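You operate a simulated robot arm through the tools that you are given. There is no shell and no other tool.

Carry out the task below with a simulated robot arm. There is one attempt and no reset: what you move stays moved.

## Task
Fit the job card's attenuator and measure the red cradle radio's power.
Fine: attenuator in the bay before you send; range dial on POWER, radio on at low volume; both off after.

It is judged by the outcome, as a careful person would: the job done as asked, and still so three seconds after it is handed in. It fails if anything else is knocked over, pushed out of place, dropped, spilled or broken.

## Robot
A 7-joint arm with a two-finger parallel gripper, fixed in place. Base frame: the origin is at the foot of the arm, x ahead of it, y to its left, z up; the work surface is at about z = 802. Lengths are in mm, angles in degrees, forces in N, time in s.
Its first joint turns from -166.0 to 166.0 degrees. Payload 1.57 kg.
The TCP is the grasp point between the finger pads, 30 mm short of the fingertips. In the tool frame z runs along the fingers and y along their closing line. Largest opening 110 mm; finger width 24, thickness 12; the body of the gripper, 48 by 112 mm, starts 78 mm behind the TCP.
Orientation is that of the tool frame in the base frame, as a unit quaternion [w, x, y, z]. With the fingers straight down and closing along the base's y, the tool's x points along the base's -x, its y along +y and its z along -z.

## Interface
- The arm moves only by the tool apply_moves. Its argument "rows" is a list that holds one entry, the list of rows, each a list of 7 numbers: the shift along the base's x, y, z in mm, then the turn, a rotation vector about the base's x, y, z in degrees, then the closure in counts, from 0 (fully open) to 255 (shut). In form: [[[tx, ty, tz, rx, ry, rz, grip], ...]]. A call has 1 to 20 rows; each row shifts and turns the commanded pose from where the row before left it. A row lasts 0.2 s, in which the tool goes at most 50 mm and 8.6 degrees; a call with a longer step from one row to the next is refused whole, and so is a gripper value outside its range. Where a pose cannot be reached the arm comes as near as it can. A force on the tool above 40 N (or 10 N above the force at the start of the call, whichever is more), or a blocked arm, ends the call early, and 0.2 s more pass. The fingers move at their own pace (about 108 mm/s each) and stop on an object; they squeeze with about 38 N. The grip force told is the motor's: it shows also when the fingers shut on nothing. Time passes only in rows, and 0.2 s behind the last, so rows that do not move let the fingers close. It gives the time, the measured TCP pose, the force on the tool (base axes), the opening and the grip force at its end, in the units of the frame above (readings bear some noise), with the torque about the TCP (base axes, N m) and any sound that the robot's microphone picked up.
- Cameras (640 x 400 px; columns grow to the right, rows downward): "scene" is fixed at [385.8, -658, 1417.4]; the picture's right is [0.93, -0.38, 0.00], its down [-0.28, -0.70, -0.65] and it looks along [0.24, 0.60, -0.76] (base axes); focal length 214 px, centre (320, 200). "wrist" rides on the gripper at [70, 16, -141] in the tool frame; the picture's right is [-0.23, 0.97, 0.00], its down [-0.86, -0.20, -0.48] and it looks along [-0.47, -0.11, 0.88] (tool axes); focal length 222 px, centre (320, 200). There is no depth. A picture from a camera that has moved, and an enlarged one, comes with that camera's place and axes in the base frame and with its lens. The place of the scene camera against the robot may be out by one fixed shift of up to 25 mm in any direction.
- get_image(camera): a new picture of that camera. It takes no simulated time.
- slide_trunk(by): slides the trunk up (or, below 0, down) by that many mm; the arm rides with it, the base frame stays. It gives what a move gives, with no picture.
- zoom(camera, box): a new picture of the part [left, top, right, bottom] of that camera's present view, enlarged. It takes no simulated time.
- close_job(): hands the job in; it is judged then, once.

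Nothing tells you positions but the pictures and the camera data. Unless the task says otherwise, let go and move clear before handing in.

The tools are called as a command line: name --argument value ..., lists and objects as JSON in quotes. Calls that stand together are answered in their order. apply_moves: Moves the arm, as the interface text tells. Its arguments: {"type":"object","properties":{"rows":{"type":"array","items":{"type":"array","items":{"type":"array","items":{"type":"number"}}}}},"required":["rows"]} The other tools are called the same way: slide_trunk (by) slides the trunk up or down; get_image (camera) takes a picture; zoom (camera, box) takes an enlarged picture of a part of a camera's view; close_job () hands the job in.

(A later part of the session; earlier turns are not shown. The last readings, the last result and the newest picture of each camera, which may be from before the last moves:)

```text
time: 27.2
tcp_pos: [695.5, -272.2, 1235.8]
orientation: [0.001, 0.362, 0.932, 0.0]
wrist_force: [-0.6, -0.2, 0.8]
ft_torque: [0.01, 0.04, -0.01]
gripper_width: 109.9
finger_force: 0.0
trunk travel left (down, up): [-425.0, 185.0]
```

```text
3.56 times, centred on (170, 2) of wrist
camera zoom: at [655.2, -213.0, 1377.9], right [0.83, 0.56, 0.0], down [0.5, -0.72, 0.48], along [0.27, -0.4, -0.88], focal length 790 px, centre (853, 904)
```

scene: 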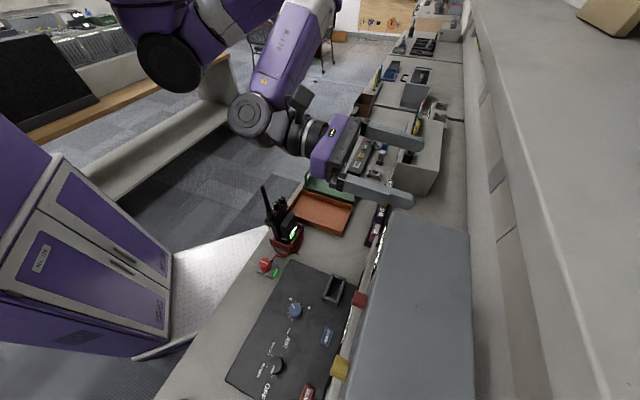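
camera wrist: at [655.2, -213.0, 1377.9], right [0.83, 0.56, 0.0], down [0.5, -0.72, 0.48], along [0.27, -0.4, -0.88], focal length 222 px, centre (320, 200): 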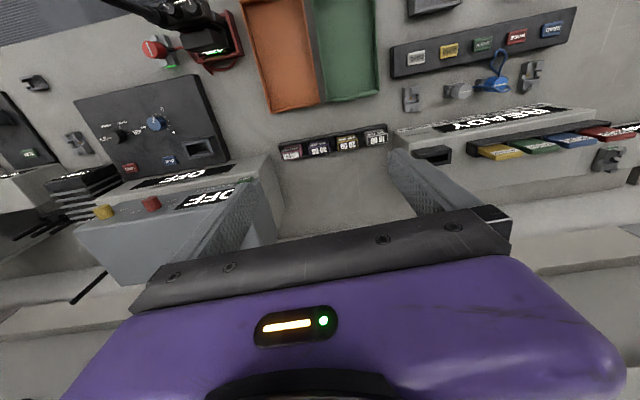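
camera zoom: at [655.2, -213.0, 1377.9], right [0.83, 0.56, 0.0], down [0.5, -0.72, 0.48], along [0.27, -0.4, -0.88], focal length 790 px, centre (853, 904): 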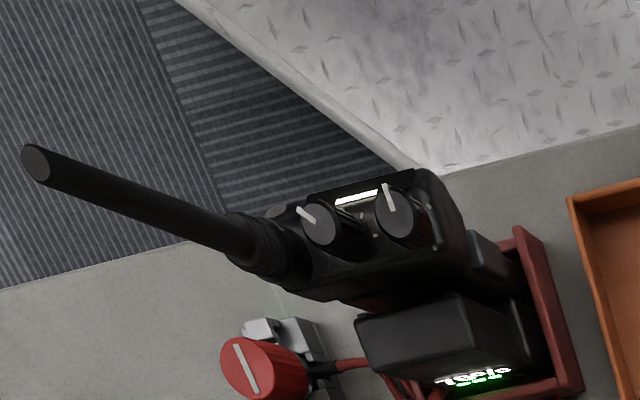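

The READY station only has channel labels. I'll now look at the wall section above/right of the test set from a lower vantage point.

apply_moves --rows '[[[-15, -14, 0, 0, 0, 8.5, 0], [-15, -14, 0, 0, 0, 8.5, 0], [-15, -14, 0, 0, 0, 8.5, 0], [-15, -14, 0, 0, 0, 8.5, 0], [-15, -14, 0, 0, 0, 8.5, 0], [-15, -14, 0, 0, 0, 8.5, 0], [-15, -14, 0, 0, 0, 8.5, 0], [-15, -14, 0, 0, 0, 8.5, 0], [-15, -14, 0, 0, 0, 8.5, 0], [-15, -14, 0, 0, 0, 8.5, 0], [-15, -14, 0, 0, 0, 8.5, 0], [-15, -14, 0, 0, 0, 8.5, 0], [-15, -14, 0, 0, 0, 8.5, 0], [-15, -14, 0, 0, 0, 8.5, 0], [-15, -14, 0, 0, 0, 8.5, 0], [-15, -14, 0, 0, 0, 8.5, 0], [-15, -14, 0, 0, 0, 8.5, 0], [-15, -14, 0, 0, 0, 8.5, 0], [-15, -14, 0, 0, 0, 8.5, 0], [-15, -14, 0, 0, 0, 8.5, 0]]]'

apply_moves --rows '[[[0, -5, -20, -6, -6, 0, 0], [0, -5, -20, -6, -6, 0, 0], [0, -5, -20, -6, -6, 0, 0], [0, -5, -20, -6, -6, 0, 0], [0, 0, -20, -6, -6, 0, 0]]]'

get_image --camera "wrist"

zoom --camera "wrist" --box '[0, 0, 640, 2]'

zoom --camera "wrist" --box '[638, 0, 640, 400]'

```text
time: 31.4
tcp_pos: [398.1, -551.9, 1228.7]
orientation: [-0.001, 0.899, -0.437, -0.013]
wrist_force: [0.1, -0.3, 0.5]
ft_torque: [-0.03, -0.03, 0.01]
gripper_width: 109.9
finger_force: 0.0
trunk travel left (down, up): [-425.0, 185.0]
```

```text
time: 32.6
tcp_pos: [394.8, -571.4, 1134.9]
orientation: [0.115, 0.838, -0.411, 0.34]
wrist_force: [-1.4, -0.6, 0.2]
ft_torque: [0.0, 0.03, -0.01]
gripper_width: 110.1
finger_force: 0.1
trunk travel left (down, up): [-425.0, 185.0]
```

```text
taken
camera wrist: at [344.7, -556.4, 1284.9], right [-0.85, -0.48, -0.23], down [-0.44, 0.88, -0.2], along [0.3, -0.06, -0.95], focal length 222 px, centre (320, 200)
```

wrist: 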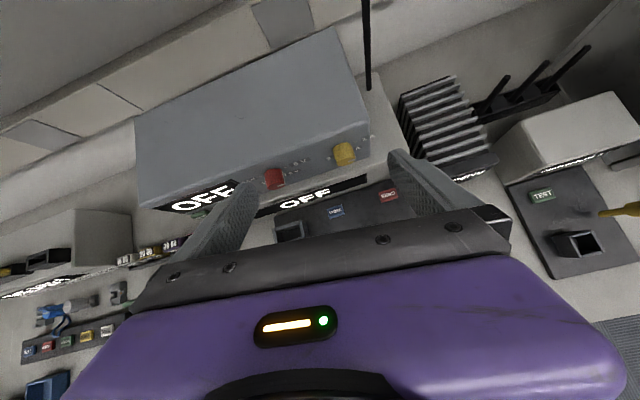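

```text
1.00 times, centred on (320, 1) of wrist (not enlarged: the box is as wide or as high as the picture)
camera zoom: at [344.7, -556.4, 1284.9], right [-0.85, -0.48, -0.23], down [-0.44, 0.88, -0.2], along [0.3, -0.06, -0.95], focal length 222 px, centre (320, 399)
```

zoom: 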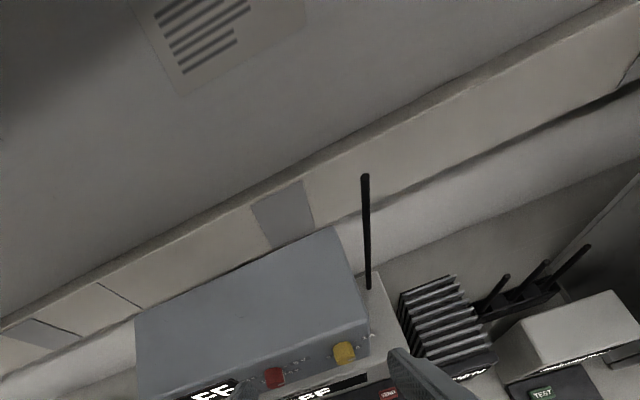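

```text
1.00 times, centred on (639, 200) of wrist (not enlarged: the box is as wide or as high as the picture)
camera zoom: at [344.7, -556.4, 1284.9], right [-0.85, -0.48, -0.23], down [-0.44, 0.88, -0.2], along [0.3, -0.06, -0.95], focal length 222 px, centre (1, 200)
```

zoom: 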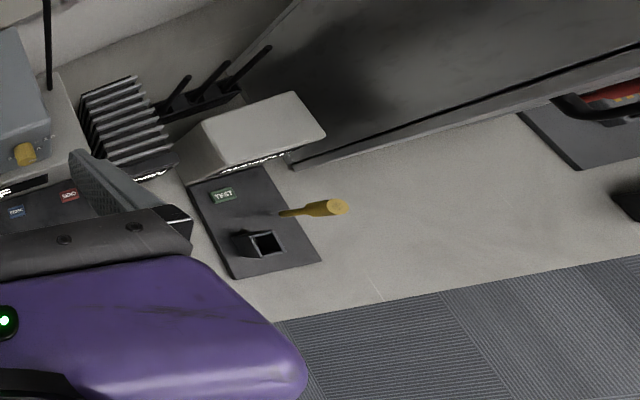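

apply_moves --rows '[[[0, 0, -10, -6, -6, 0, 0], [0, 0, -10, -6, -6, 0, 0], [0, 0, -10, -6, -6, 0, 0]]]'

zoom --camera "wrist" --box '[0, 0, 640, 2]'

zoom --camera "wrist" --box '[638, 0, 640, 400]'

zoom --camera "scene" --box '[180, 180, 420, 400]'

```text
time: 33.4
tcp_pos: [396.4, -571.6, 1106.7]
orientation: [0.18, 0.744, -0.365, 0.529]
wrist_force: [0.3, -0.6, -0.5]
ft_torque: [-0.01, 0.0, -0.03]
gripper_width: 110.0
finger_force: 0.0
trunk travel left (down, up): [-425.0, 185.0]
```

```text
1.00 times, centred on (320, 1) of wrist (not enlarged: the box is as wide or as high as the picture)
camera zoom: at [303.0, -514.5, 1222.5], right [-0.75, -0.57, -0.32], down [-0.32, 0.75, -0.58], along [0.58, -0.34, -0.74], focal length 222 px, centre (320, 399)
```

zoom: 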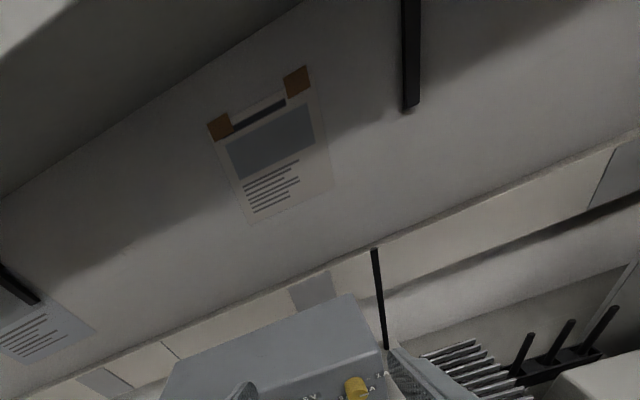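

```text
1.00 times, centred on (639, 200) of wrist (not enlarged: the box is as wide or as high as the picture)
camera zoom: at [303.0, -514.5, 1222.5], right [-0.75, -0.57, -0.32], down [-0.32, 0.75, -0.58], along [0.58, -0.34, -0.74], focal length 222 px, centre (1, 200)
```

zoom: 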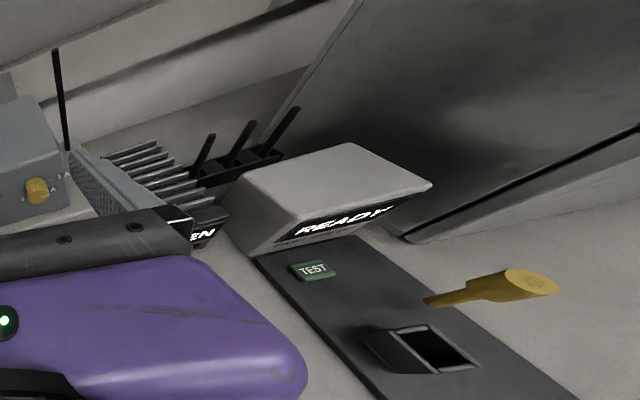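

```text
1.82 times, centred on (300, 290) of scene
camera zoom: at [385.8, -658.0, 1417.4], right [0.93, -0.38, 0.0], down [-0.28, -0.7, -0.65], along [0.24, 0.6, -0.76], focal length 390 px, centre (356, 36)
```

zoom: 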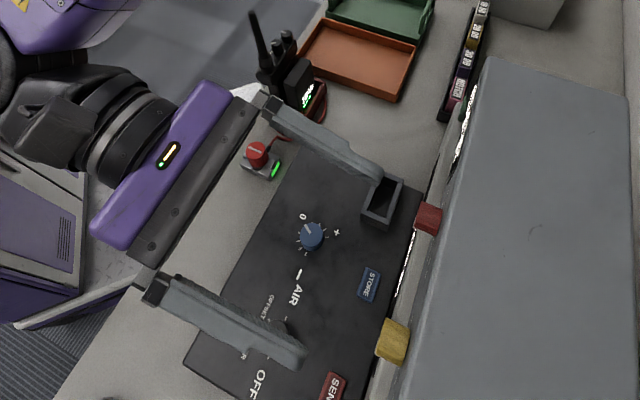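

The wall by the test set has only posters. I'll move back and look along the bench to the far end again, this time more carefully.

apply_moves --rows '[[[17, 17, 15, 0, 0, 6, 0], [17, 17, 15, 0, 0, 6, 0], [17, 17, 15, 0, 0, 6, 0], [17, 17, 15, 0, 0, 6, 0], [17, 17, 15, 0, 0, 6, 0], [17, 17, 15, 0, 0, 6, 0], [17, 17, 15, 0, 0, 6, 0], [17, 17, 15, 0, 0, 6, 0], [17, 17, 10, 0, 0, 6, 0], [17, 17, 0, 0, 0, 6, 0]]]'

get_image --camera "wrist"

zoom --camera "wrist" --box '[0, 0, 2, 400]'

zoom --camera "wrist" --box '[0, 0, 640, 2]'

```text
time: 35.6
tcp_pos: [595.1, -429.5, 1170.2]
orientation: [-0.118, 0.837, 0.051, 0.532]
wrist_force: [0.0, -0.3, 0.2]
ft_torque: [-0.02, -0.01, -0.02]
gripper_width: 110.1
finger_force: 0.1
out of reach, approached as far as the arm can: row 7, 8, 9, 10
trunk travel left (down, up): [-425.0, 185.0]
```

```text
taken
camera wrist: at [502.3, -483.4, 1288.7], right [0.11, -0.93, -0.34], down [-0.83, 0.11, -0.55], along [0.55, 0.35, -0.76], focal length 222 px, centre (320, 200)
```

wrist: 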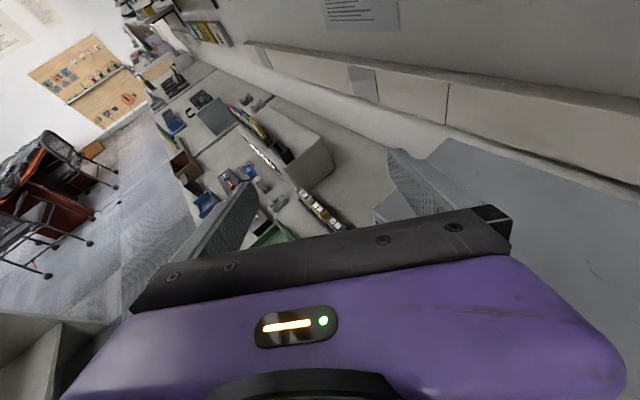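

```text
1.00 times, centred on (1, 200) of wrist (not enlarged: the box is as wide or as high as the picture)
camera zoom: at [502.3, -483.4, 1288.7], right [0.11, -0.93, -0.34], down [-0.83, 0.11, -0.55], along [0.55, 0.35, -0.76], focal length 222 px, centre (639, 200)
```

zoom: 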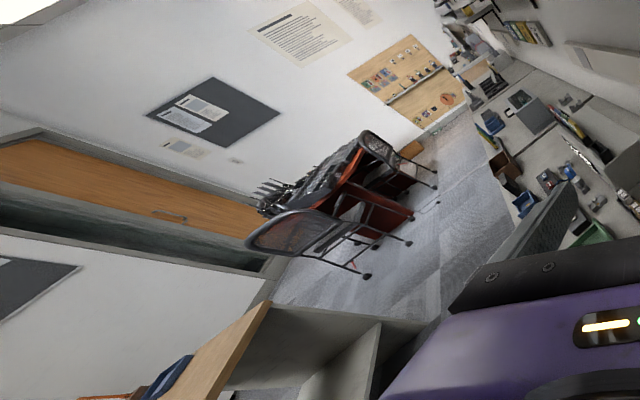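

```text
1.00 times, centred on (320, 1) of wrist (not enlarged: the box is as wide or as high as the picture)
camera zoom: at [502.3, -483.4, 1288.7], right [0.11, -0.93, -0.34], down [-0.83, 0.11, -0.55], along [0.55, 0.35, -0.76], focal length 222 px, centre (320, 399)
```

zoom: 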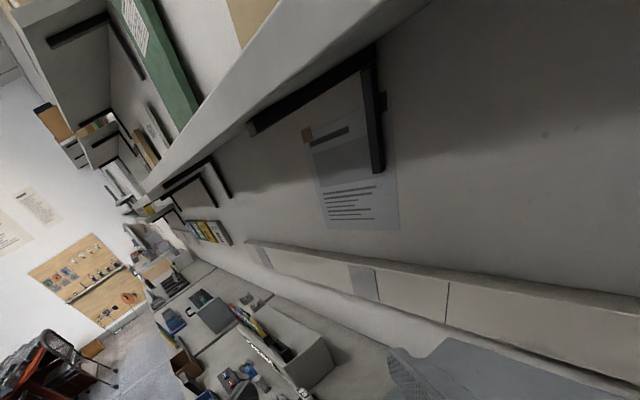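

zoom --camera "wrist" --box '[170, 0, 250, 50]'

zoom --camera "wrist" --box '[20, 30, 160, 120]'

zoom --camera "wrist" --box '[120, 30, 260, 120]'

zoom --camera "wrist" --box '[150, 90, 270, 200]'

zoom --camera "wrist" --box '[0, 0, 2, 160]'

```text
8.00 times, centred on (210, 25) of wrist
camera zoom: at [502.3, -483.4, 1288.7], right [0.11, -0.93, -0.34], down [-0.83, 0.11, -0.55], along [0.55, 0.35, -0.76], focal length 1777 px, centre (1200, 1600)
```

zoom: 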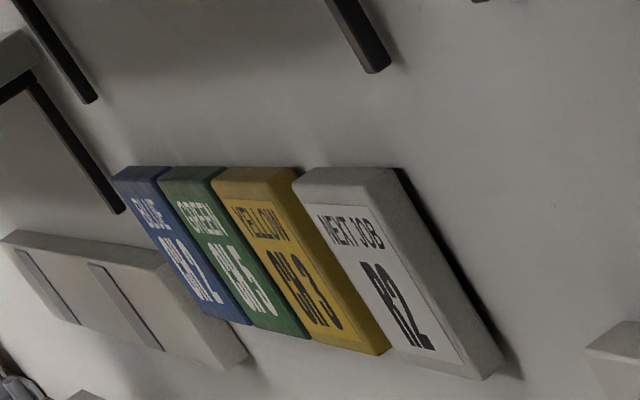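

```text
4.44 times, centred on (90, 75) of wrist
camera zoom: at [502.3, -483.4, 1288.7], right [0.11, -0.93, -0.34], down [-0.83, 0.11, -0.55], along [0.55, 0.35, -0.76], focal length 987 px, centre (1342, 756)
```

zoom: 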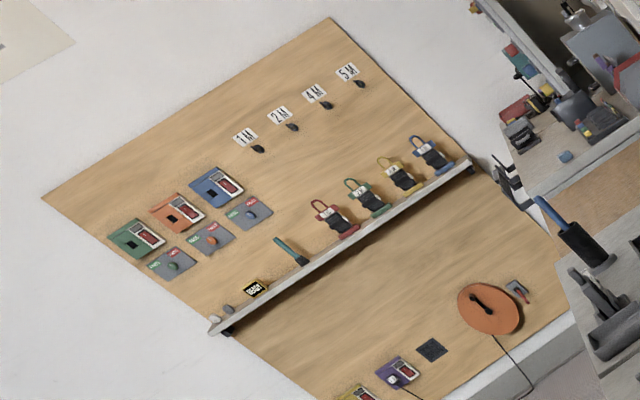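

```text
4.44 times, centred on (190, 75) of wrist
camera zoom: at [502.3, -483.4, 1288.7], right [0.11, -0.93, -0.34], down [-0.83, 0.11, -0.55], along [0.55, 0.35, -0.76], focal length 987 px, centre (898, 756)
```

zoom: 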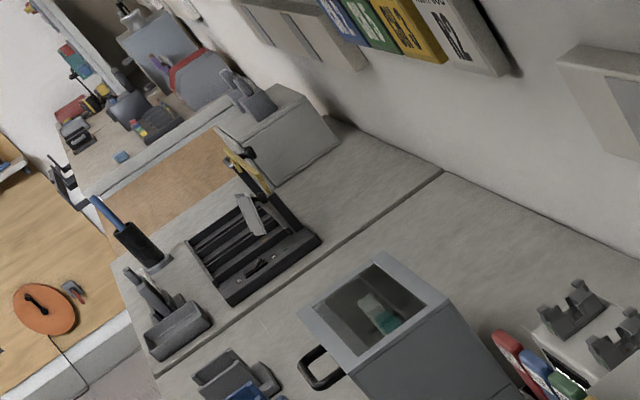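

```text
3.64 times, centred on (210, 145) of wrist
camera zoom: at [502.3, -483.4, 1288.7], right [0.11, -0.93, -0.34], down [-0.83, 0.11, -0.55], along [0.55, 0.35, -0.76], focal length 808 px, centre (720, 400)
```

zoom: 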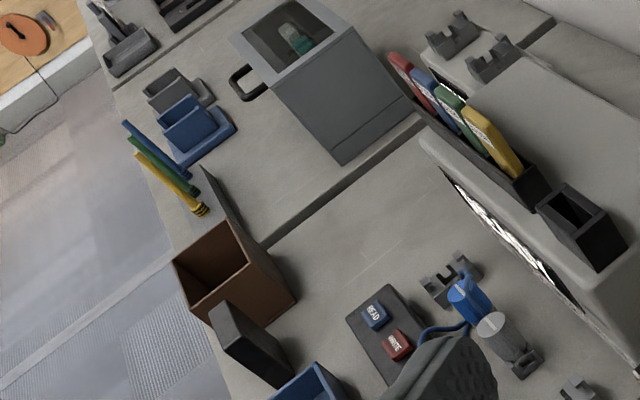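

```text
2.50 times, centred on (1, 80) of wrist
camera zoom: at [502.3, -483.4, 1288.7], right [0.11, -0.93, -0.34], down [-0.83, 0.11, -0.55], along [0.55, 0.35, -0.76], focal length 555 px, centre (1118, 500)
```

zoom: 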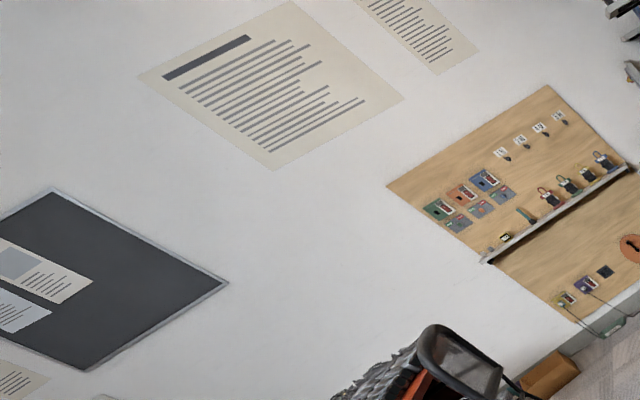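

The far end gives nothing else useful. I'll turn to the other direction (toward the negative end of the bench) and look there at low tilt.

apply_moves --rows '[[[-5, 0, 5, 0, 0, -8.5, 0], [-5, 0, 5, 0, 0, -8.5, 0], [-5, 0, 5, 0, 0, -8.5, 0], [-5, 0, 5, 0, 0, -8.5, 0], [-5, 0, 5, 0, 0, -8.5, 0], [-5, 0, 5, 0, 0, -8.5, 0], [-5, 0, 5, 0, 0, -8.5, 0], [-5, 0, 5, 0, 0, -8.5, 0], [0, 0, 0, 0, 0, -8.5, 0], [0, 0, 0, 0, 0, -8.5, 0], [0, 0, 0, 0, 0, -8.5, 0], [0, 0, 0, 0, 0, -8.5, 0], [0, 0, 0, 0, 0, -8.5, 0], [0, 0, 0, 0, 0, -8.5, 0], [0, 0, 0, 0, 0, -8.5, 0]]]'

get_image --camera "wrist"

zoom --camera "wrist" --box '[0, 0, 640, 2]'

zoom --camera "wrist" --box '[638, 0, 640, 400]'

get_image --camera "scene"

```text
time: 38.8
tcp_pos: [556.0, -431.6, 1227.8]
orientation: [-0.443, -0.416, 0.718, -0.339]
wrist_force: [-0.8, 0.0, -0.1]
ft_torque: [-0.03, -0.04, 0.03]
gripper_width: 110.0
finger_force: 0.0
trunk travel left (down, up): [-425.0, 185.0]
```

```text
taken
camera wrist: at [571.1, -324.2, 1343.0], right [-0.82, 0.48, -0.32], down [0.57, 0.58, -0.58], along [-0.09, -0.66, -0.75], focal length 222 px, centre (320, 200)
```

wrist: 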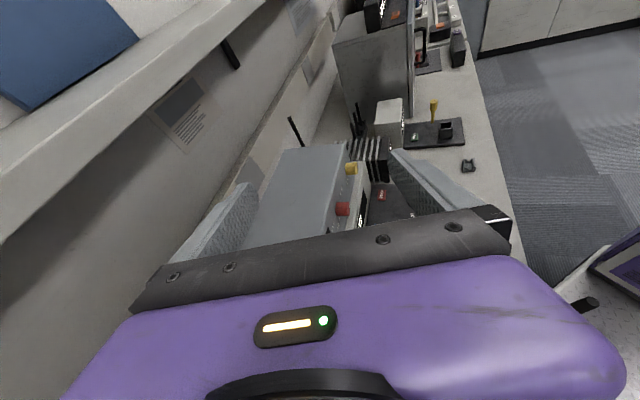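

```text
1.00 times, centred on (320, 1) of wrist (not enlarged: the box is as wide or as high as the picture)
camera zoom: at [571.1, -324.2, 1343.0], right [-0.82, 0.48, -0.32], down [0.57, 0.58, -0.58], along [-0.09, -0.66, -0.75], focal length 222 px, centre (320, 399)
```

zoom: 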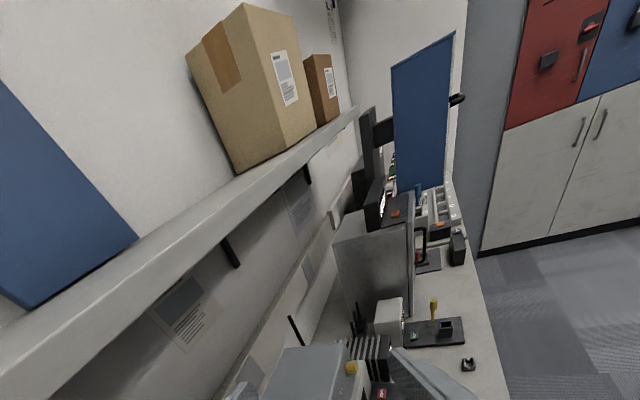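

```text
1.00 times, centred on (639, 200) of wrist (not enlarged: the box is as wide or as high as the picture)
camera zoom: at [571.1, -324.2, 1343.0], right [-0.82, 0.48, -0.32], down [0.57, 0.58, -0.58], along [-0.09, -0.66, -0.75], focal length 222 px, centre (1, 200)
```

zoom: 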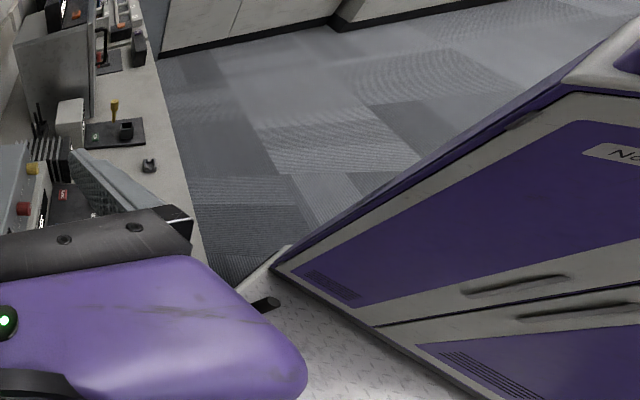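

```text
taken
```

scene: 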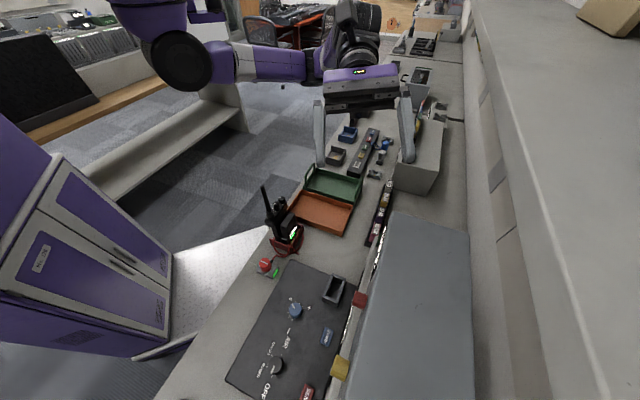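

zoom --camera "wrist" --box '[320, 0, 500, 2]'

zoom --camera "wrist" --box '[300, 0, 500, 120]'

zoom --camera "wrist" --box '[200, 0, 400, 2]'

zoom --camera "wrist" --box '[320, 90, 480, 240]'

```text
3.56 times, centred on (410, 1) of wrist
camera zoom: at [571.1, -324.2, 1343.0], right [-0.82, 0.48, -0.32], down [0.57, 0.58, -0.58], along [-0.09, -0.66, -0.75], focal length 790 px, centre (0, 908)
```

zoom: 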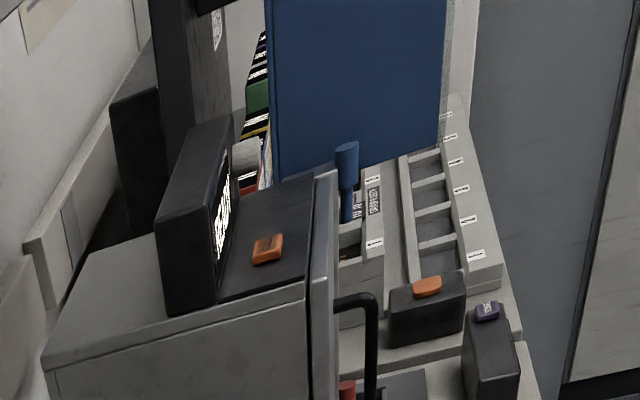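

```text
3.20 times, centred on (400, 60) of wrist
camera zoom: at [571.1, -324.2, 1343.0], right [-0.82, 0.48, -0.32], down [0.57, 0.58, -0.58], along [-0.09, -0.66, -0.75], focal length 711 px, centre (64, 648)
```

zoom: 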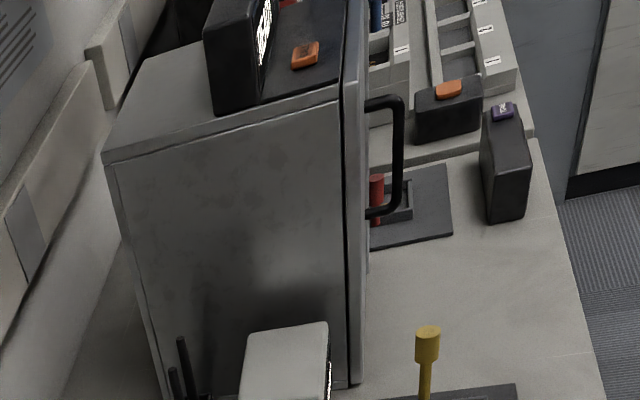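

```text
3.20 times, centred on (300, 1) of wrist
camera zoom: at [571.1, -324.2, 1343.0], right [-0.82, 0.48, -0.32], down [0.57, 0.58, -0.58], along [-0.09, -0.66, -0.75], focal length 711 px, centre (384, 837)
```

zoom: 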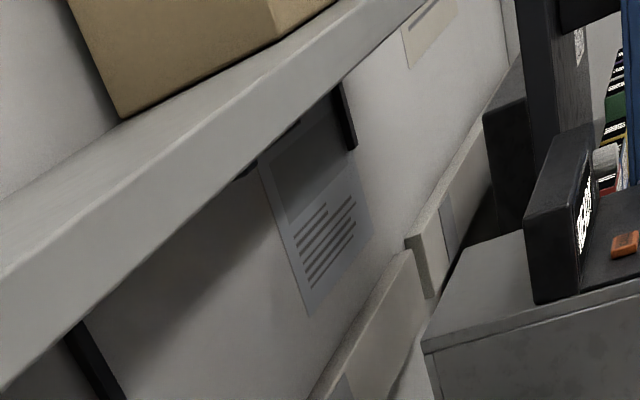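

```text
2.67 times, centred on (400, 165) of wrist
camera zoom: at [571.1, -324.2, 1343.0], right [-0.82, 0.48, -0.32], down [0.57, 0.58, -0.58], along [-0.09, -0.66, -0.75], focal length 592 px, centre (107, 293)
```

zoom: 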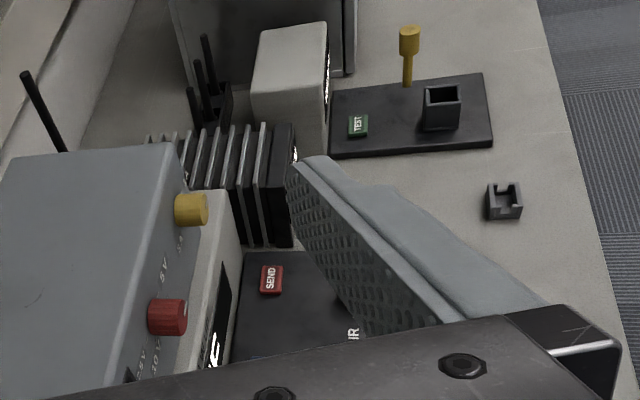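

I still haven't found it. I'll look at the robot-facing side of the radio and cradle from the bench's front edge.

apply_moves --rows '[[[-7, 37, -5, 0, 0, 0, 0], [-7, 37, -5, 0, 0, 0, 0], [-7, 37, -5, 0, 0, 0, 0], [-7, 37, -5, 0, 0, 0, 0], [-7, 37, -5, 0, 0, 0, 0], [-7, 37, -5, 0, 0, 0, 0], [-7, 37, -5, 0, 0, 0, 0], [-7, 37, -5, 0, 0, 0, 0]]]'

get_image --camera "wrist"

zoom --camera "wrist" --box '[638, 0, 640, 400]'

zoom --camera "wrist" --box '[0, 0, 640, 2]'

get_image --camera "scene"

```text
time: 40.6
tcp_pos: [499.0, -137.9, 1187.6]
orientation: [-0.443, -0.416, 0.718, -0.339]
wrist_force: [-0.6, -0.1, 0.1]
ft_torque: [0.0, -0.01, -0.01]
gripper_width: 110.0
finger_force: 0.0
trunk travel left (down, up): [-425.0, 185.0]
```

```text
taken
camera wrist: at [514.9, -29.5, 1302.3], right [-0.81, 0.48, -0.32], down [0.57, 0.58, -0.58], along [-0.09, -0.66, -0.75], focal length 222 px, centre (320, 200)
```

wrist: 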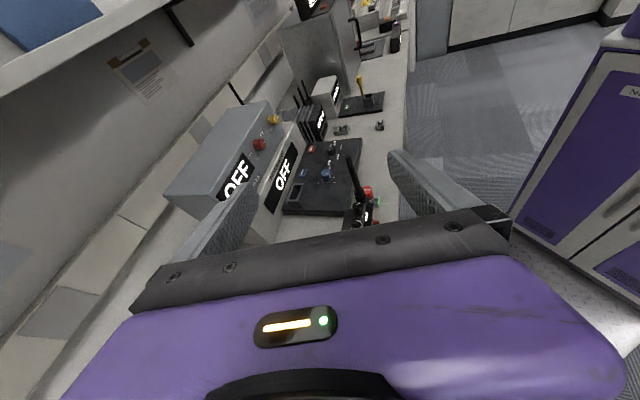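

```text
1.00 times, centred on (639, 200) of wrist (not enlarged: the box is as wide or as high as the picture)
camera zoom: at [514.9, -29.5, 1302.3], right [-0.81, 0.48, -0.32], down [0.57, 0.58, -0.58], along [-0.09, -0.66, -0.75], focal length 222 px, centre (1, 200)
```

zoom: 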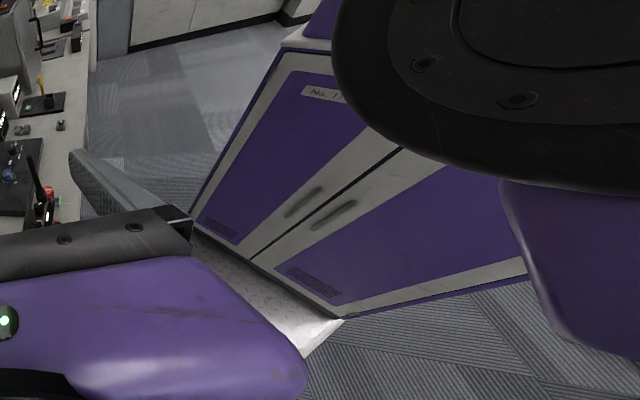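

```text
1.00 times, centred on (320, 1) of wrist (not enlarged: the box is as wide or as high as the picture)
camera zoom: at [514.9, -29.5, 1302.3], right [-0.81, 0.48, -0.32], down [0.57, 0.58, -0.58], along [-0.09, -0.66, -0.75], focal length 222 px, centre (320, 399)
```

zoom: 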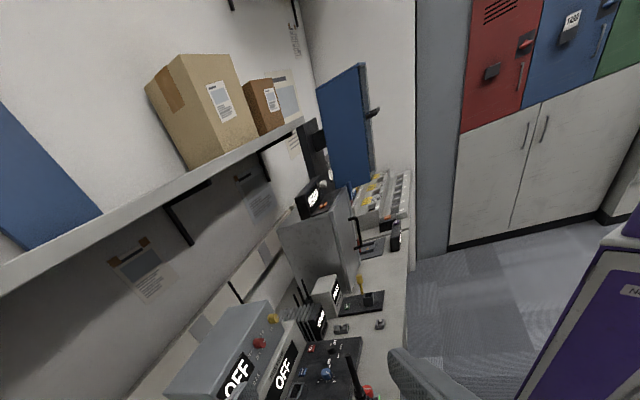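

```text
taken
```

scene: 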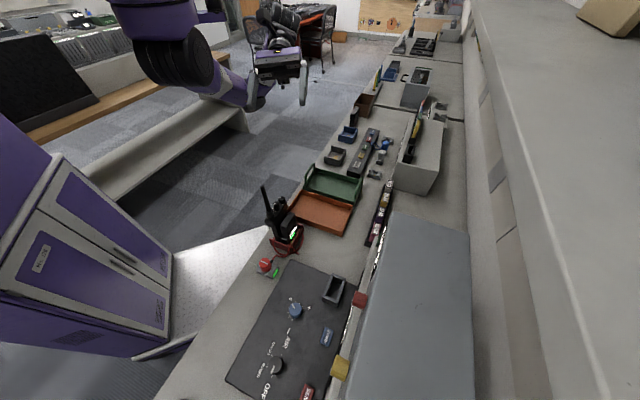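

zoom --camera "wrist" --box '[160, 90, 320, 240]'

zoom --camera "wrist" --box '[320, 130, 420, 240]'

zoom --camera "wrist" --box '[280, 0, 420, 100]'

zoom --camera "wrist" --box '[100, 0, 420, 2]'

zoom --camera "wrist" --box '[380, 0, 640, 2]'

```text
2.67 times, centred on (240, 165) of wrist
camera zoom: at [514.9, -29.5, 1302.3], right [-0.81, 0.48, -0.32], down [0.57, 0.58, -0.58], along [-0.09, -0.66, -0.75], focal length 592 px, centre (533, 293)
```

zoom: 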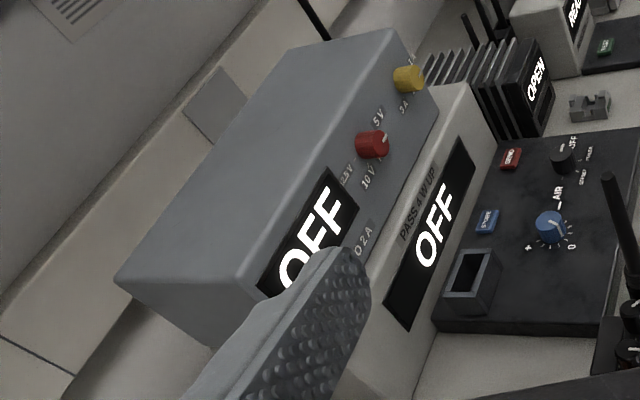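

```text
3.64 times, centred on (370, 185) of wrist
camera zoom: at [514.9, -29.5, 1302.3], right [-0.81, 0.48, -0.32], down [0.57, 0.58, -0.58], along [-0.09, -0.66, -0.75], focal length 808 px, centre (138, 254)
```

zoom: 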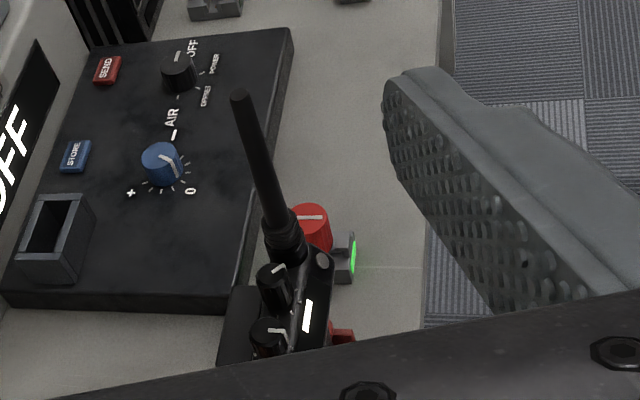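

```text
4.00 times, centred on (350, 50) of wrist
camera zoom: at [514.9, -29.5, 1302.3], right [-0.81, 0.48, -0.32], down [0.57, 0.58, -0.58], along [-0.09, -0.66, -0.75], focal length 888 px, centre (200, 800)
```

zoom: 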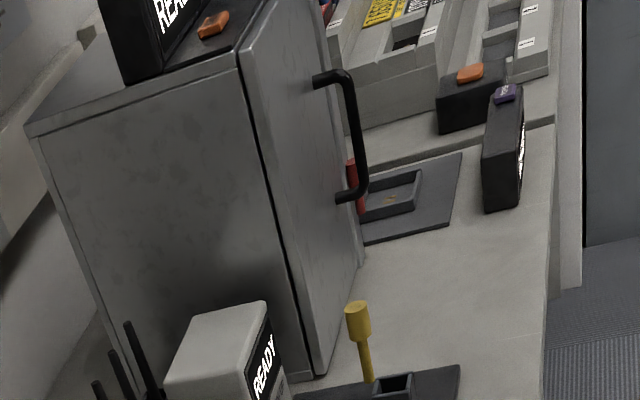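

```text
2.00 times, centred on (260, 1) of wrist
camera zoom: at [514.9, -29.5, 1302.3], right [-0.81, 0.48, -0.32], down [0.57, 0.58, -0.58], along [-0.09, -0.66, -0.75], focal length 444 px, centre (440, 598)
```

zoom: 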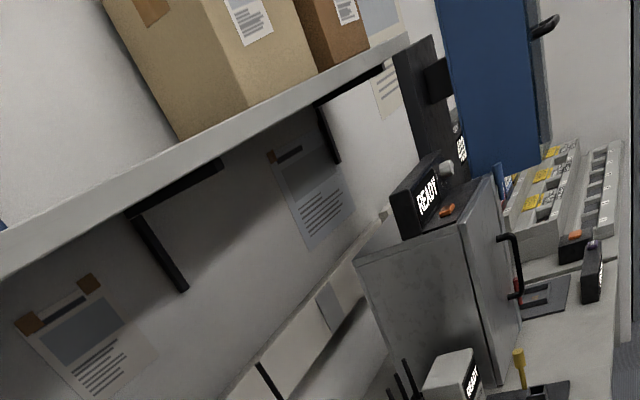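

```text
2.46 times, centred on (510, 1) of wrist
camera zoom: at [514.9, -29.5, 1302.3], right [-0.81, 0.48, -0.32], down [0.57, 0.58, -0.58], along [-0.09, -0.66, -0.75], focal length 547 px, centre (-148, 690)
```

zoom: 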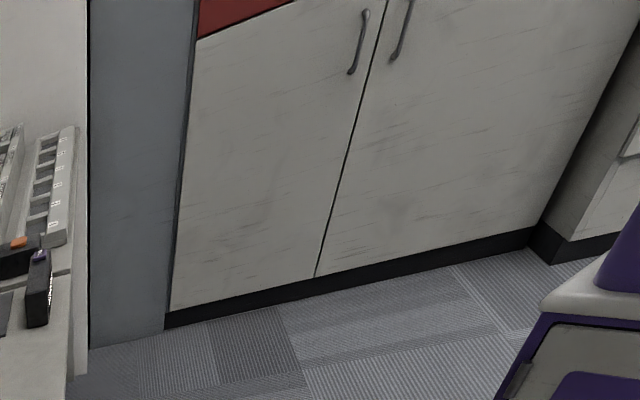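

zoom --camera "wrist" --box '[280, 0, 390, 2]'

zoom --camera "wrist" --box '[330, 0, 440, 2]'

zoom --camera "wrist" --box '[350, 0, 420, 50]'

zoom --camera "wrist" --box '[0, 0, 2, 400]'

```text
5.82 times, centred on (335, 1) of wrist
camera zoom: at [514.9, -29.5, 1302.3], right [-0.81, 0.48, -0.32], down [0.57, 0.58, -0.58], along [-0.09, -0.66, -0.75], focal length 1292 px, centre (233, 1358)
```

zoom: 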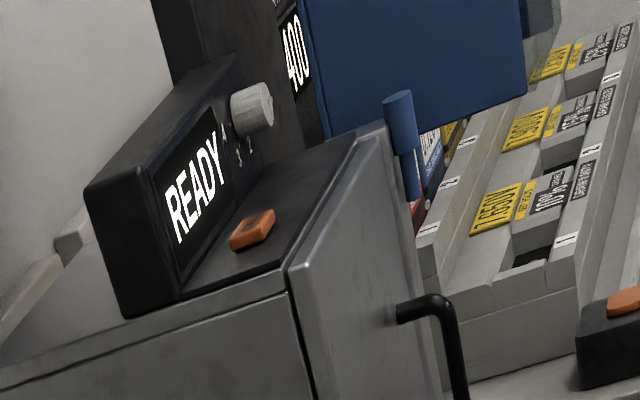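

```text
5.82 times, centred on (385, 1) of wrist
camera zoom: at [514.9, -29.5, 1302.3], right [-0.81, 0.48, -0.32], down [0.57, 0.58, -0.58], along [-0.09, -0.66, -0.75], focal length 1292 px, centre (-58, 1358)
```

zoom: 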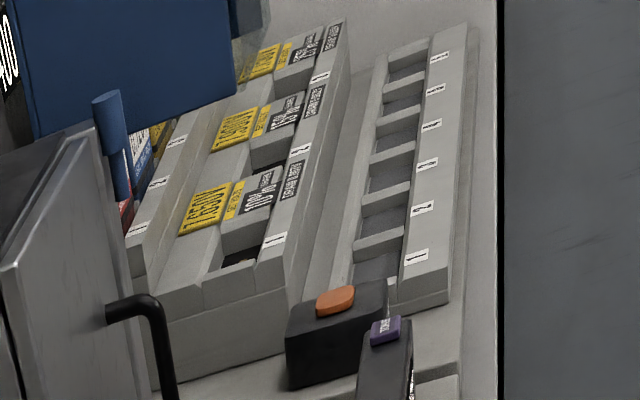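

```text
8.00 times, centred on (385, 25) of wrist
camera zoom: at [514.9, -29.5, 1302.3], right [-0.81, 0.48, -0.32], down [0.57, 0.58, -0.58], along [-0.09, -0.66, -0.75], focal length 1777 px, centre (-200, 1600)
```

zoom: 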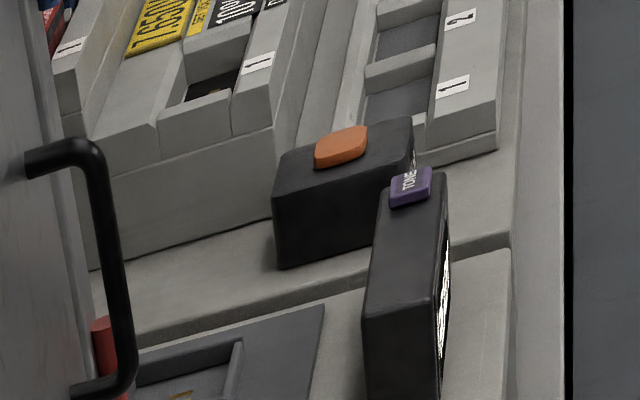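

```text
1.00 times, centred on (1, 200) of wrist (not enlarged: the box is as wide or as high as the picture)
camera zoom: at [514.9, -29.5, 1302.3], right [-0.81, 0.48, -0.32], down [0.57, 0.58, -0.58], along [-0.09, -0.66, -0.75], focal length 222 px, centre (639, 200)
```

zoom: 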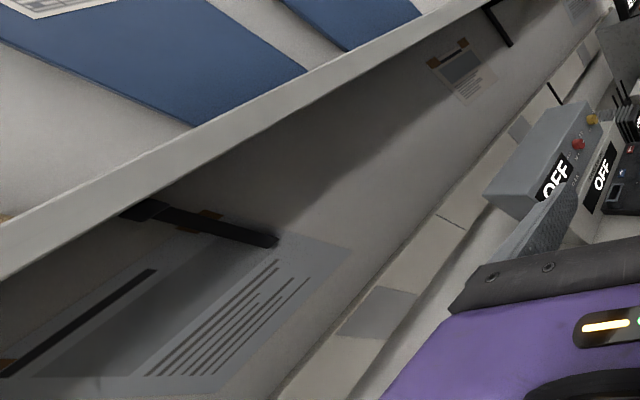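

The robot-side view doesn't show a card either. I'll turn the wrist to look outward along the arm and then swing around to view the other side of the room.

apply_moves --rows '[[[0, 10, 5, 0, 0, 8, 0], [0, 10, 5, 0, 0, 8, 0], [0, 10, 5, 0, 0, 8, 0], [0, 10, 5, 0, 0, 8, 0], [0, 10, 5, 0, 0, 8, 0], [0, 10, 5, 0, 0, 8, 0], [0, 10, 5, 0, 0, 8, 0], [0, 10, 5, 0, 0, 8, 0], [0, 10, 0, 0, 0, 8, 0], [0, 10, 0, 0, 0, 8, 0], [0, 10, 0, 0, 0, 8, 0], [0, 10, 0, 0, 0, 8, 0], [0, 10, 0, 0, 0, 8, 0], [0, 10, 0, 0, 0, 8, 0]]]'

get_image --camera "wrist"

zoom --camera "wrist" --box '[0, 0, 640, 2]'

zoom --camera "wrist" --box '[0, 0, 2, 400]'

```text
time: 42.3
tcp_pos: [617.1, -12.7, 1209.3]
orientation: [0.291, 0.731, -0.432, 0.441]
wrist_force: [-0.3, -0.1, 0.6]
ft_torque: [-0.01, 0.0, -0.01]
gripper_width: 110.0
finger_force: 0.0
out of reach, approached as far as the arm can: row 1, 2, 3, 4, 5, 6, 7, 8
trunk travel left (down, up): [-425.0, 185.0]
stopped in row 8: the arm was blocked; the commanded pose is now the measured one
```

```text
taken
camera wrist: at [563.3, 68.3, 1334.9], right [-0.92, -0.36, -0.16], down [-0.21, 0.8, -0.56], along [0.33, -0.48, -0.81], focal length 222 px, centre (320, 200)
```

wrist: 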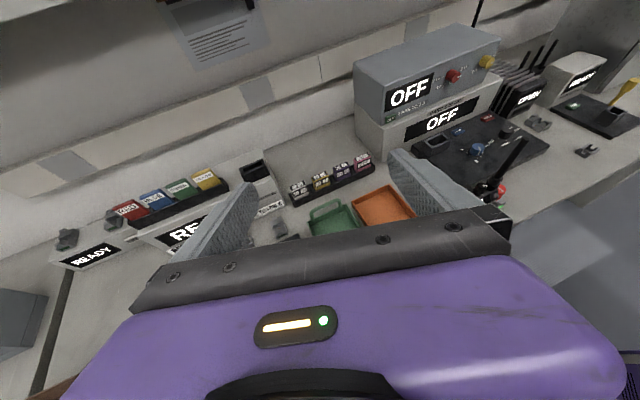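

```text
1.00 times, centred on (320, 1) of wrist (not enlarged: the box is as wide or as high as the picture)
camera zoom: at [563.3, 68.3, 1334.9], right [-0.92, -0.36, -0.16], down [-0.21, 0.8, -0.56], along [0.33, -0.48, -0.81], focal length 222 px, centre (320, 399)
```

zoom: 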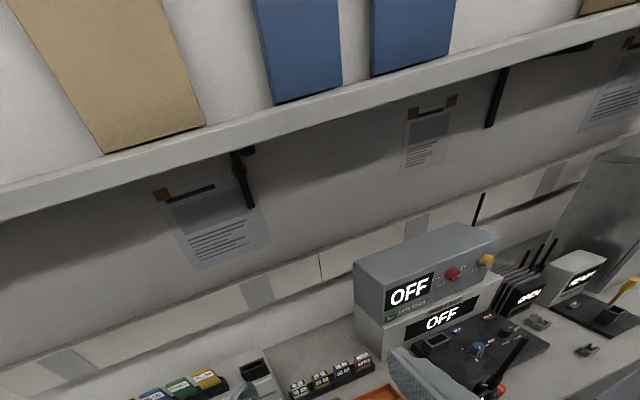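

```text
1.00 times, centred on (1, 200) of wrist (not enlarged: the box is as wide or as high as the picture)
camera zoom: at [563.3, 68.3, 1334.9], right [-0.92, -0.36, -0.16], down [-0.21, 0.8, -0.56], along [0.33, -0.48, -0.81], focal length 222 px, centre (639, 200)
```

zoom: 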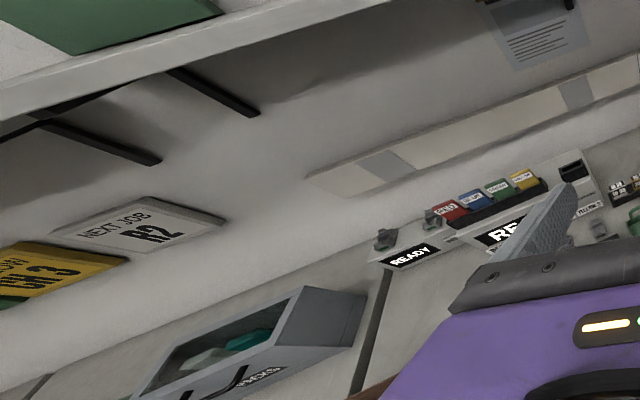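

This gives a good front view. I'll zoom in on the details.

zoom --camera "wrist" --box '[340, 20, 560, 180]'

zoom --camera "wrist" --box '[230, 130, 420, 240]'

zoom --camera "wrist" --box '[40, 150, 260, 280]'

zoom --camera "wrist" --box '[470, 60, 640, 220]'

zoom --camera "wrist" --box '[0, 160, 2, 400]'

zoom --camera "wrist" --box '[638, 60, 640, 400]'

```text
2.50 times, centred on (450, 100) of wrist
camera zoom: at [563.3, 68.3, 1334.9], right [-0.92, -0.36, -0.16], down [-0.21, 0.8, -0.56], along [0.33, -0.48, -0.81], focal length 555 px, centre (-5, 450)
```

zoom: 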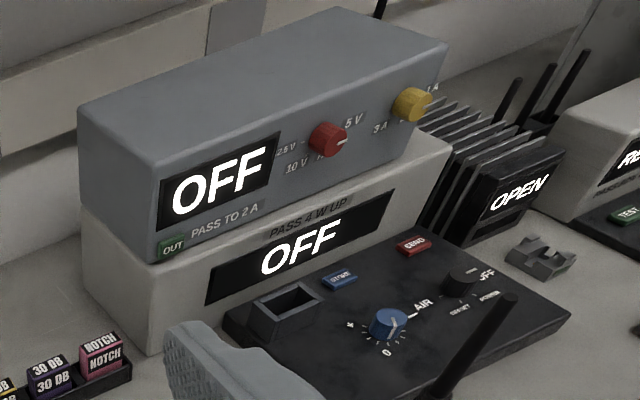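

```text
3.37 times, centred on (325, 185) of wrist
camera zoom: at [563.3, 68.3, 1334.9], right [-0.92, -0.36, -0.16], down [-0.21, 0.8, -0.56], along [0.33, -0.48, -0.81], focal length 748 px, centre (303, 250)
```

zoom: 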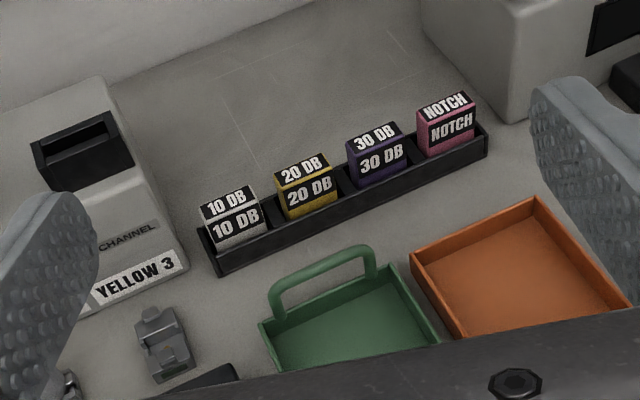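

```text
2.91 times, centred on (150, 215) of wrist
camera zoom: at [563.3, 68.3, 1334.9], right [-0.92, -0.36, -0.16], down [-0.21, 0.8, -0.56], along [0.33, -0.48, -0.81], focal length 646 px, centre (814, 156)
```

zoom: 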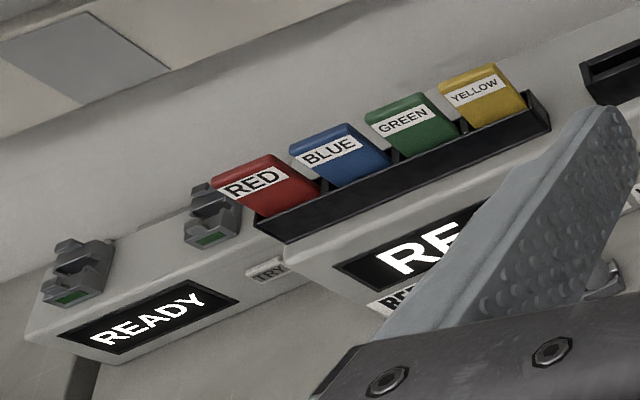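

```text
2.50 times, centred on (555, 140) of wrist
camera zoom: at [563.3, 68.3, 1334.9], right [-0.92, -0.36, -0.16], down [-0.21, 0.8, -0.56], along [0.33, -0.48, -0.81], focal length 555 px, centre (-268, 350)
```

zoom: 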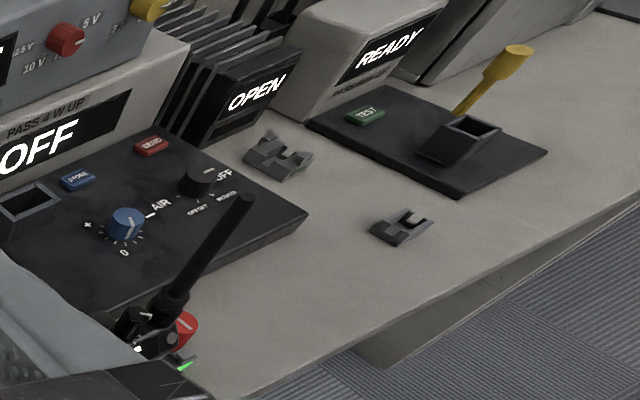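

```text
1.67 times, centred on (1, 280) of wrist
camera zoom: at [563.3, 68.3, 1334.9], right [-0.92, -0.36, -0.16], down [-0.21, 0.8, -0.56], along [0.33, -0.48, -0.81], focal length 370 px, centre (852, 67)
```

zoom: 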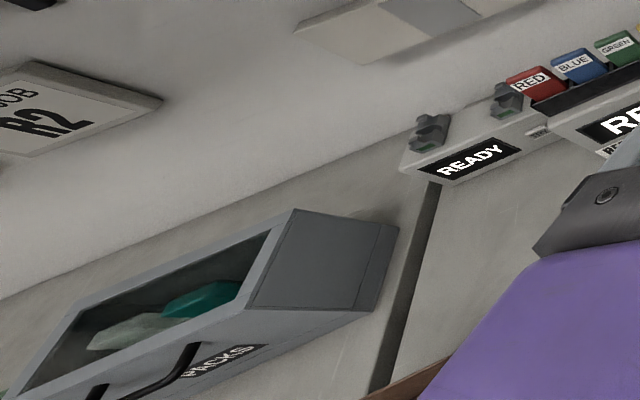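

```text
1.18 times, centred on (639, 230) of wrist
camera zoom: at [563.3, 68.3, 1334.9], right [-0.92, -0.36, -0.16], down [-0.21, 0.8, -0.56], along [0.33, -0.48, -0.81], focal length 261 px, centre (-55, 165)
```

zoom: 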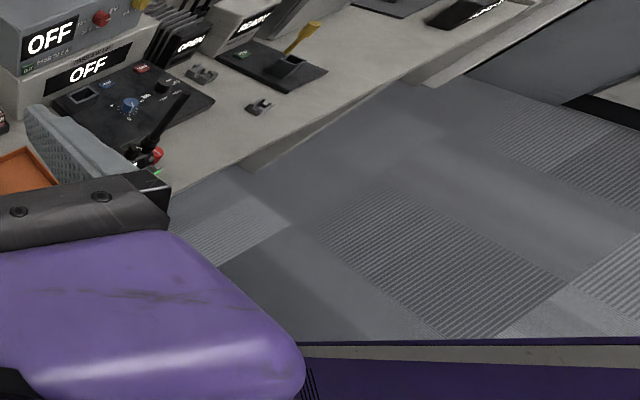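

The bench here has no attenuator card, so I'll swing the arm round to look at the opposite side of the room.

apply_moves --rows '[[[0, 0, 0, 7.55, 3.68, 0, 0], [0, 0, 0, 7.55, 3.68, 0, 0], [0, 0, 0, 7.55, 3.68, 0, 0], [0, 0, 0, 7.55, 3.68, 0, 0], [0, 0, 0, 7.55, 3.68, 0, 0], [0, 0, 0, 7.55, 3.68, 0, 0], [0, 0, 0, 7.55, 3.68, 0, 0], [0, 0, 0, 4.5, 2.2, 0, 0], [0, 0, 0, 0, 0, 8, 0], [0, 0, 0, 0, 0, 8, 0], [0, 0, 0, 0, 0, 8, 0], [0, 0, 0, 0, 0, 8, 0], [0, 0, 0, 0, 0, 8, 0], [0, 0, 0, 0, 0, 8, 0], [0, 0, 0, 0, 0, 8, 0], [0, 0, 0, 0, 0, 8, 0]]]'

apply_moves --rows '[[[-2.0, 49.5, 0, 0, 0, 4.6, 0], [-5.9, 49.2, 0, 0, 0, 4.6, 0], [-9.9, 48.5, 0, 0, 0, 4.6, 0], [-13.7, 47.6, 0, 0, 0, 4.6, 0], [-17.5, 46.3, 0, 0, 0, 4.6, 0], [-21.2, 44.8, 0, 0, 0, 4.6, 0], [-24.7, 42.9, 0, 0, 0, 4.6, 0], [-28.0, 40.8, 0, 0, 0, 4.6, 0], [-31.2, 38.4, 0, 0, 0, 4.6, 0], [-34.2, 35.8, 0, 0, 0, 4.6, 0], [-37.0, 32.9, 0, 0, 0, 4.6, 0], [-39.5, 29.9, 0, 0, 0, 4.6, 0], [-41.8, 26.6, 0, 0, 0, 4.6, 0], [-43.8, 23.2, 0, 0, 0, 4.6, 0], [-45.5, 19.6, 0, 0, 0, 4.6, 0], [-46.9, 15.9, 0, 0, 0, 4.6, 0], [-48.0, 12.1, 0, 0, 0, 4.6, 0], [-48.8, 8.2, 0, 0, 0, 4.6, 0]]]'

get_image --camera "wrist"

get_image --camera "scene"

```text
time: 43.5
tcp_pos: [614.7, -14.6, 1197.0]
orientation: [0.208, 0.835, -0.468, 0.202]
wrist_force: [-0.3, -0.8, 0.6]
ft_torque: [-0.02, -0.01, -0.01]
gripper_width: 110.1
finger_force: 0.1
trunk travel left (down, up): [-425.0, 185.0]
stopped in row 5: the arm was blocked; the commanded pose is now the measured one
```

```text
time: 47.3
tcp_pos: [73.5, 596.6, 1198.7]
orientation: [0.02, 0.936, 0.202, 0.288]
wrist_force: [1.1, -0.4, -0.7]
ft_torque: [-0.03, 0.0, -0.02]
gripper_width: 110.1
finger_force: 0.0
trunk travel left (down, up): [-425.0, 185.0]
```

```text
taken
camera wrist: at [53.8, 599.1, 1355.2], right [0.19, -0.98, 0.03], down [-0.98, -0.19, -0.09], along [0.09, -0.01, -1.0], focal length 222 px, centre (320, 200)
```

wrist: 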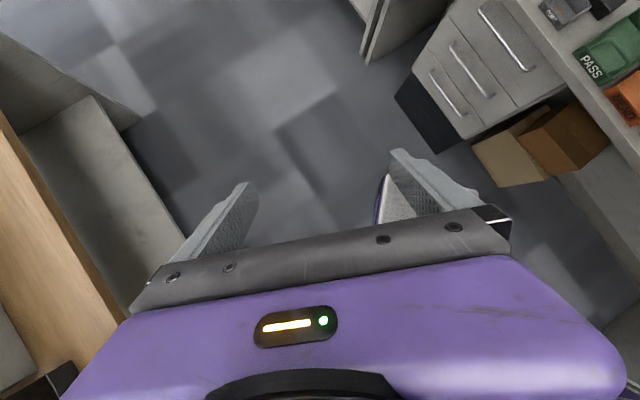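

```text
taken
```

scene: 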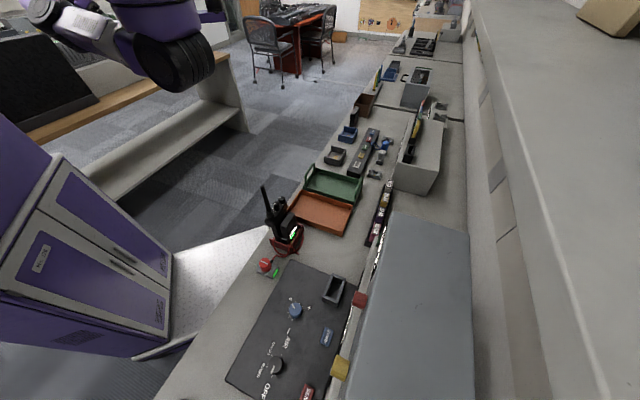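

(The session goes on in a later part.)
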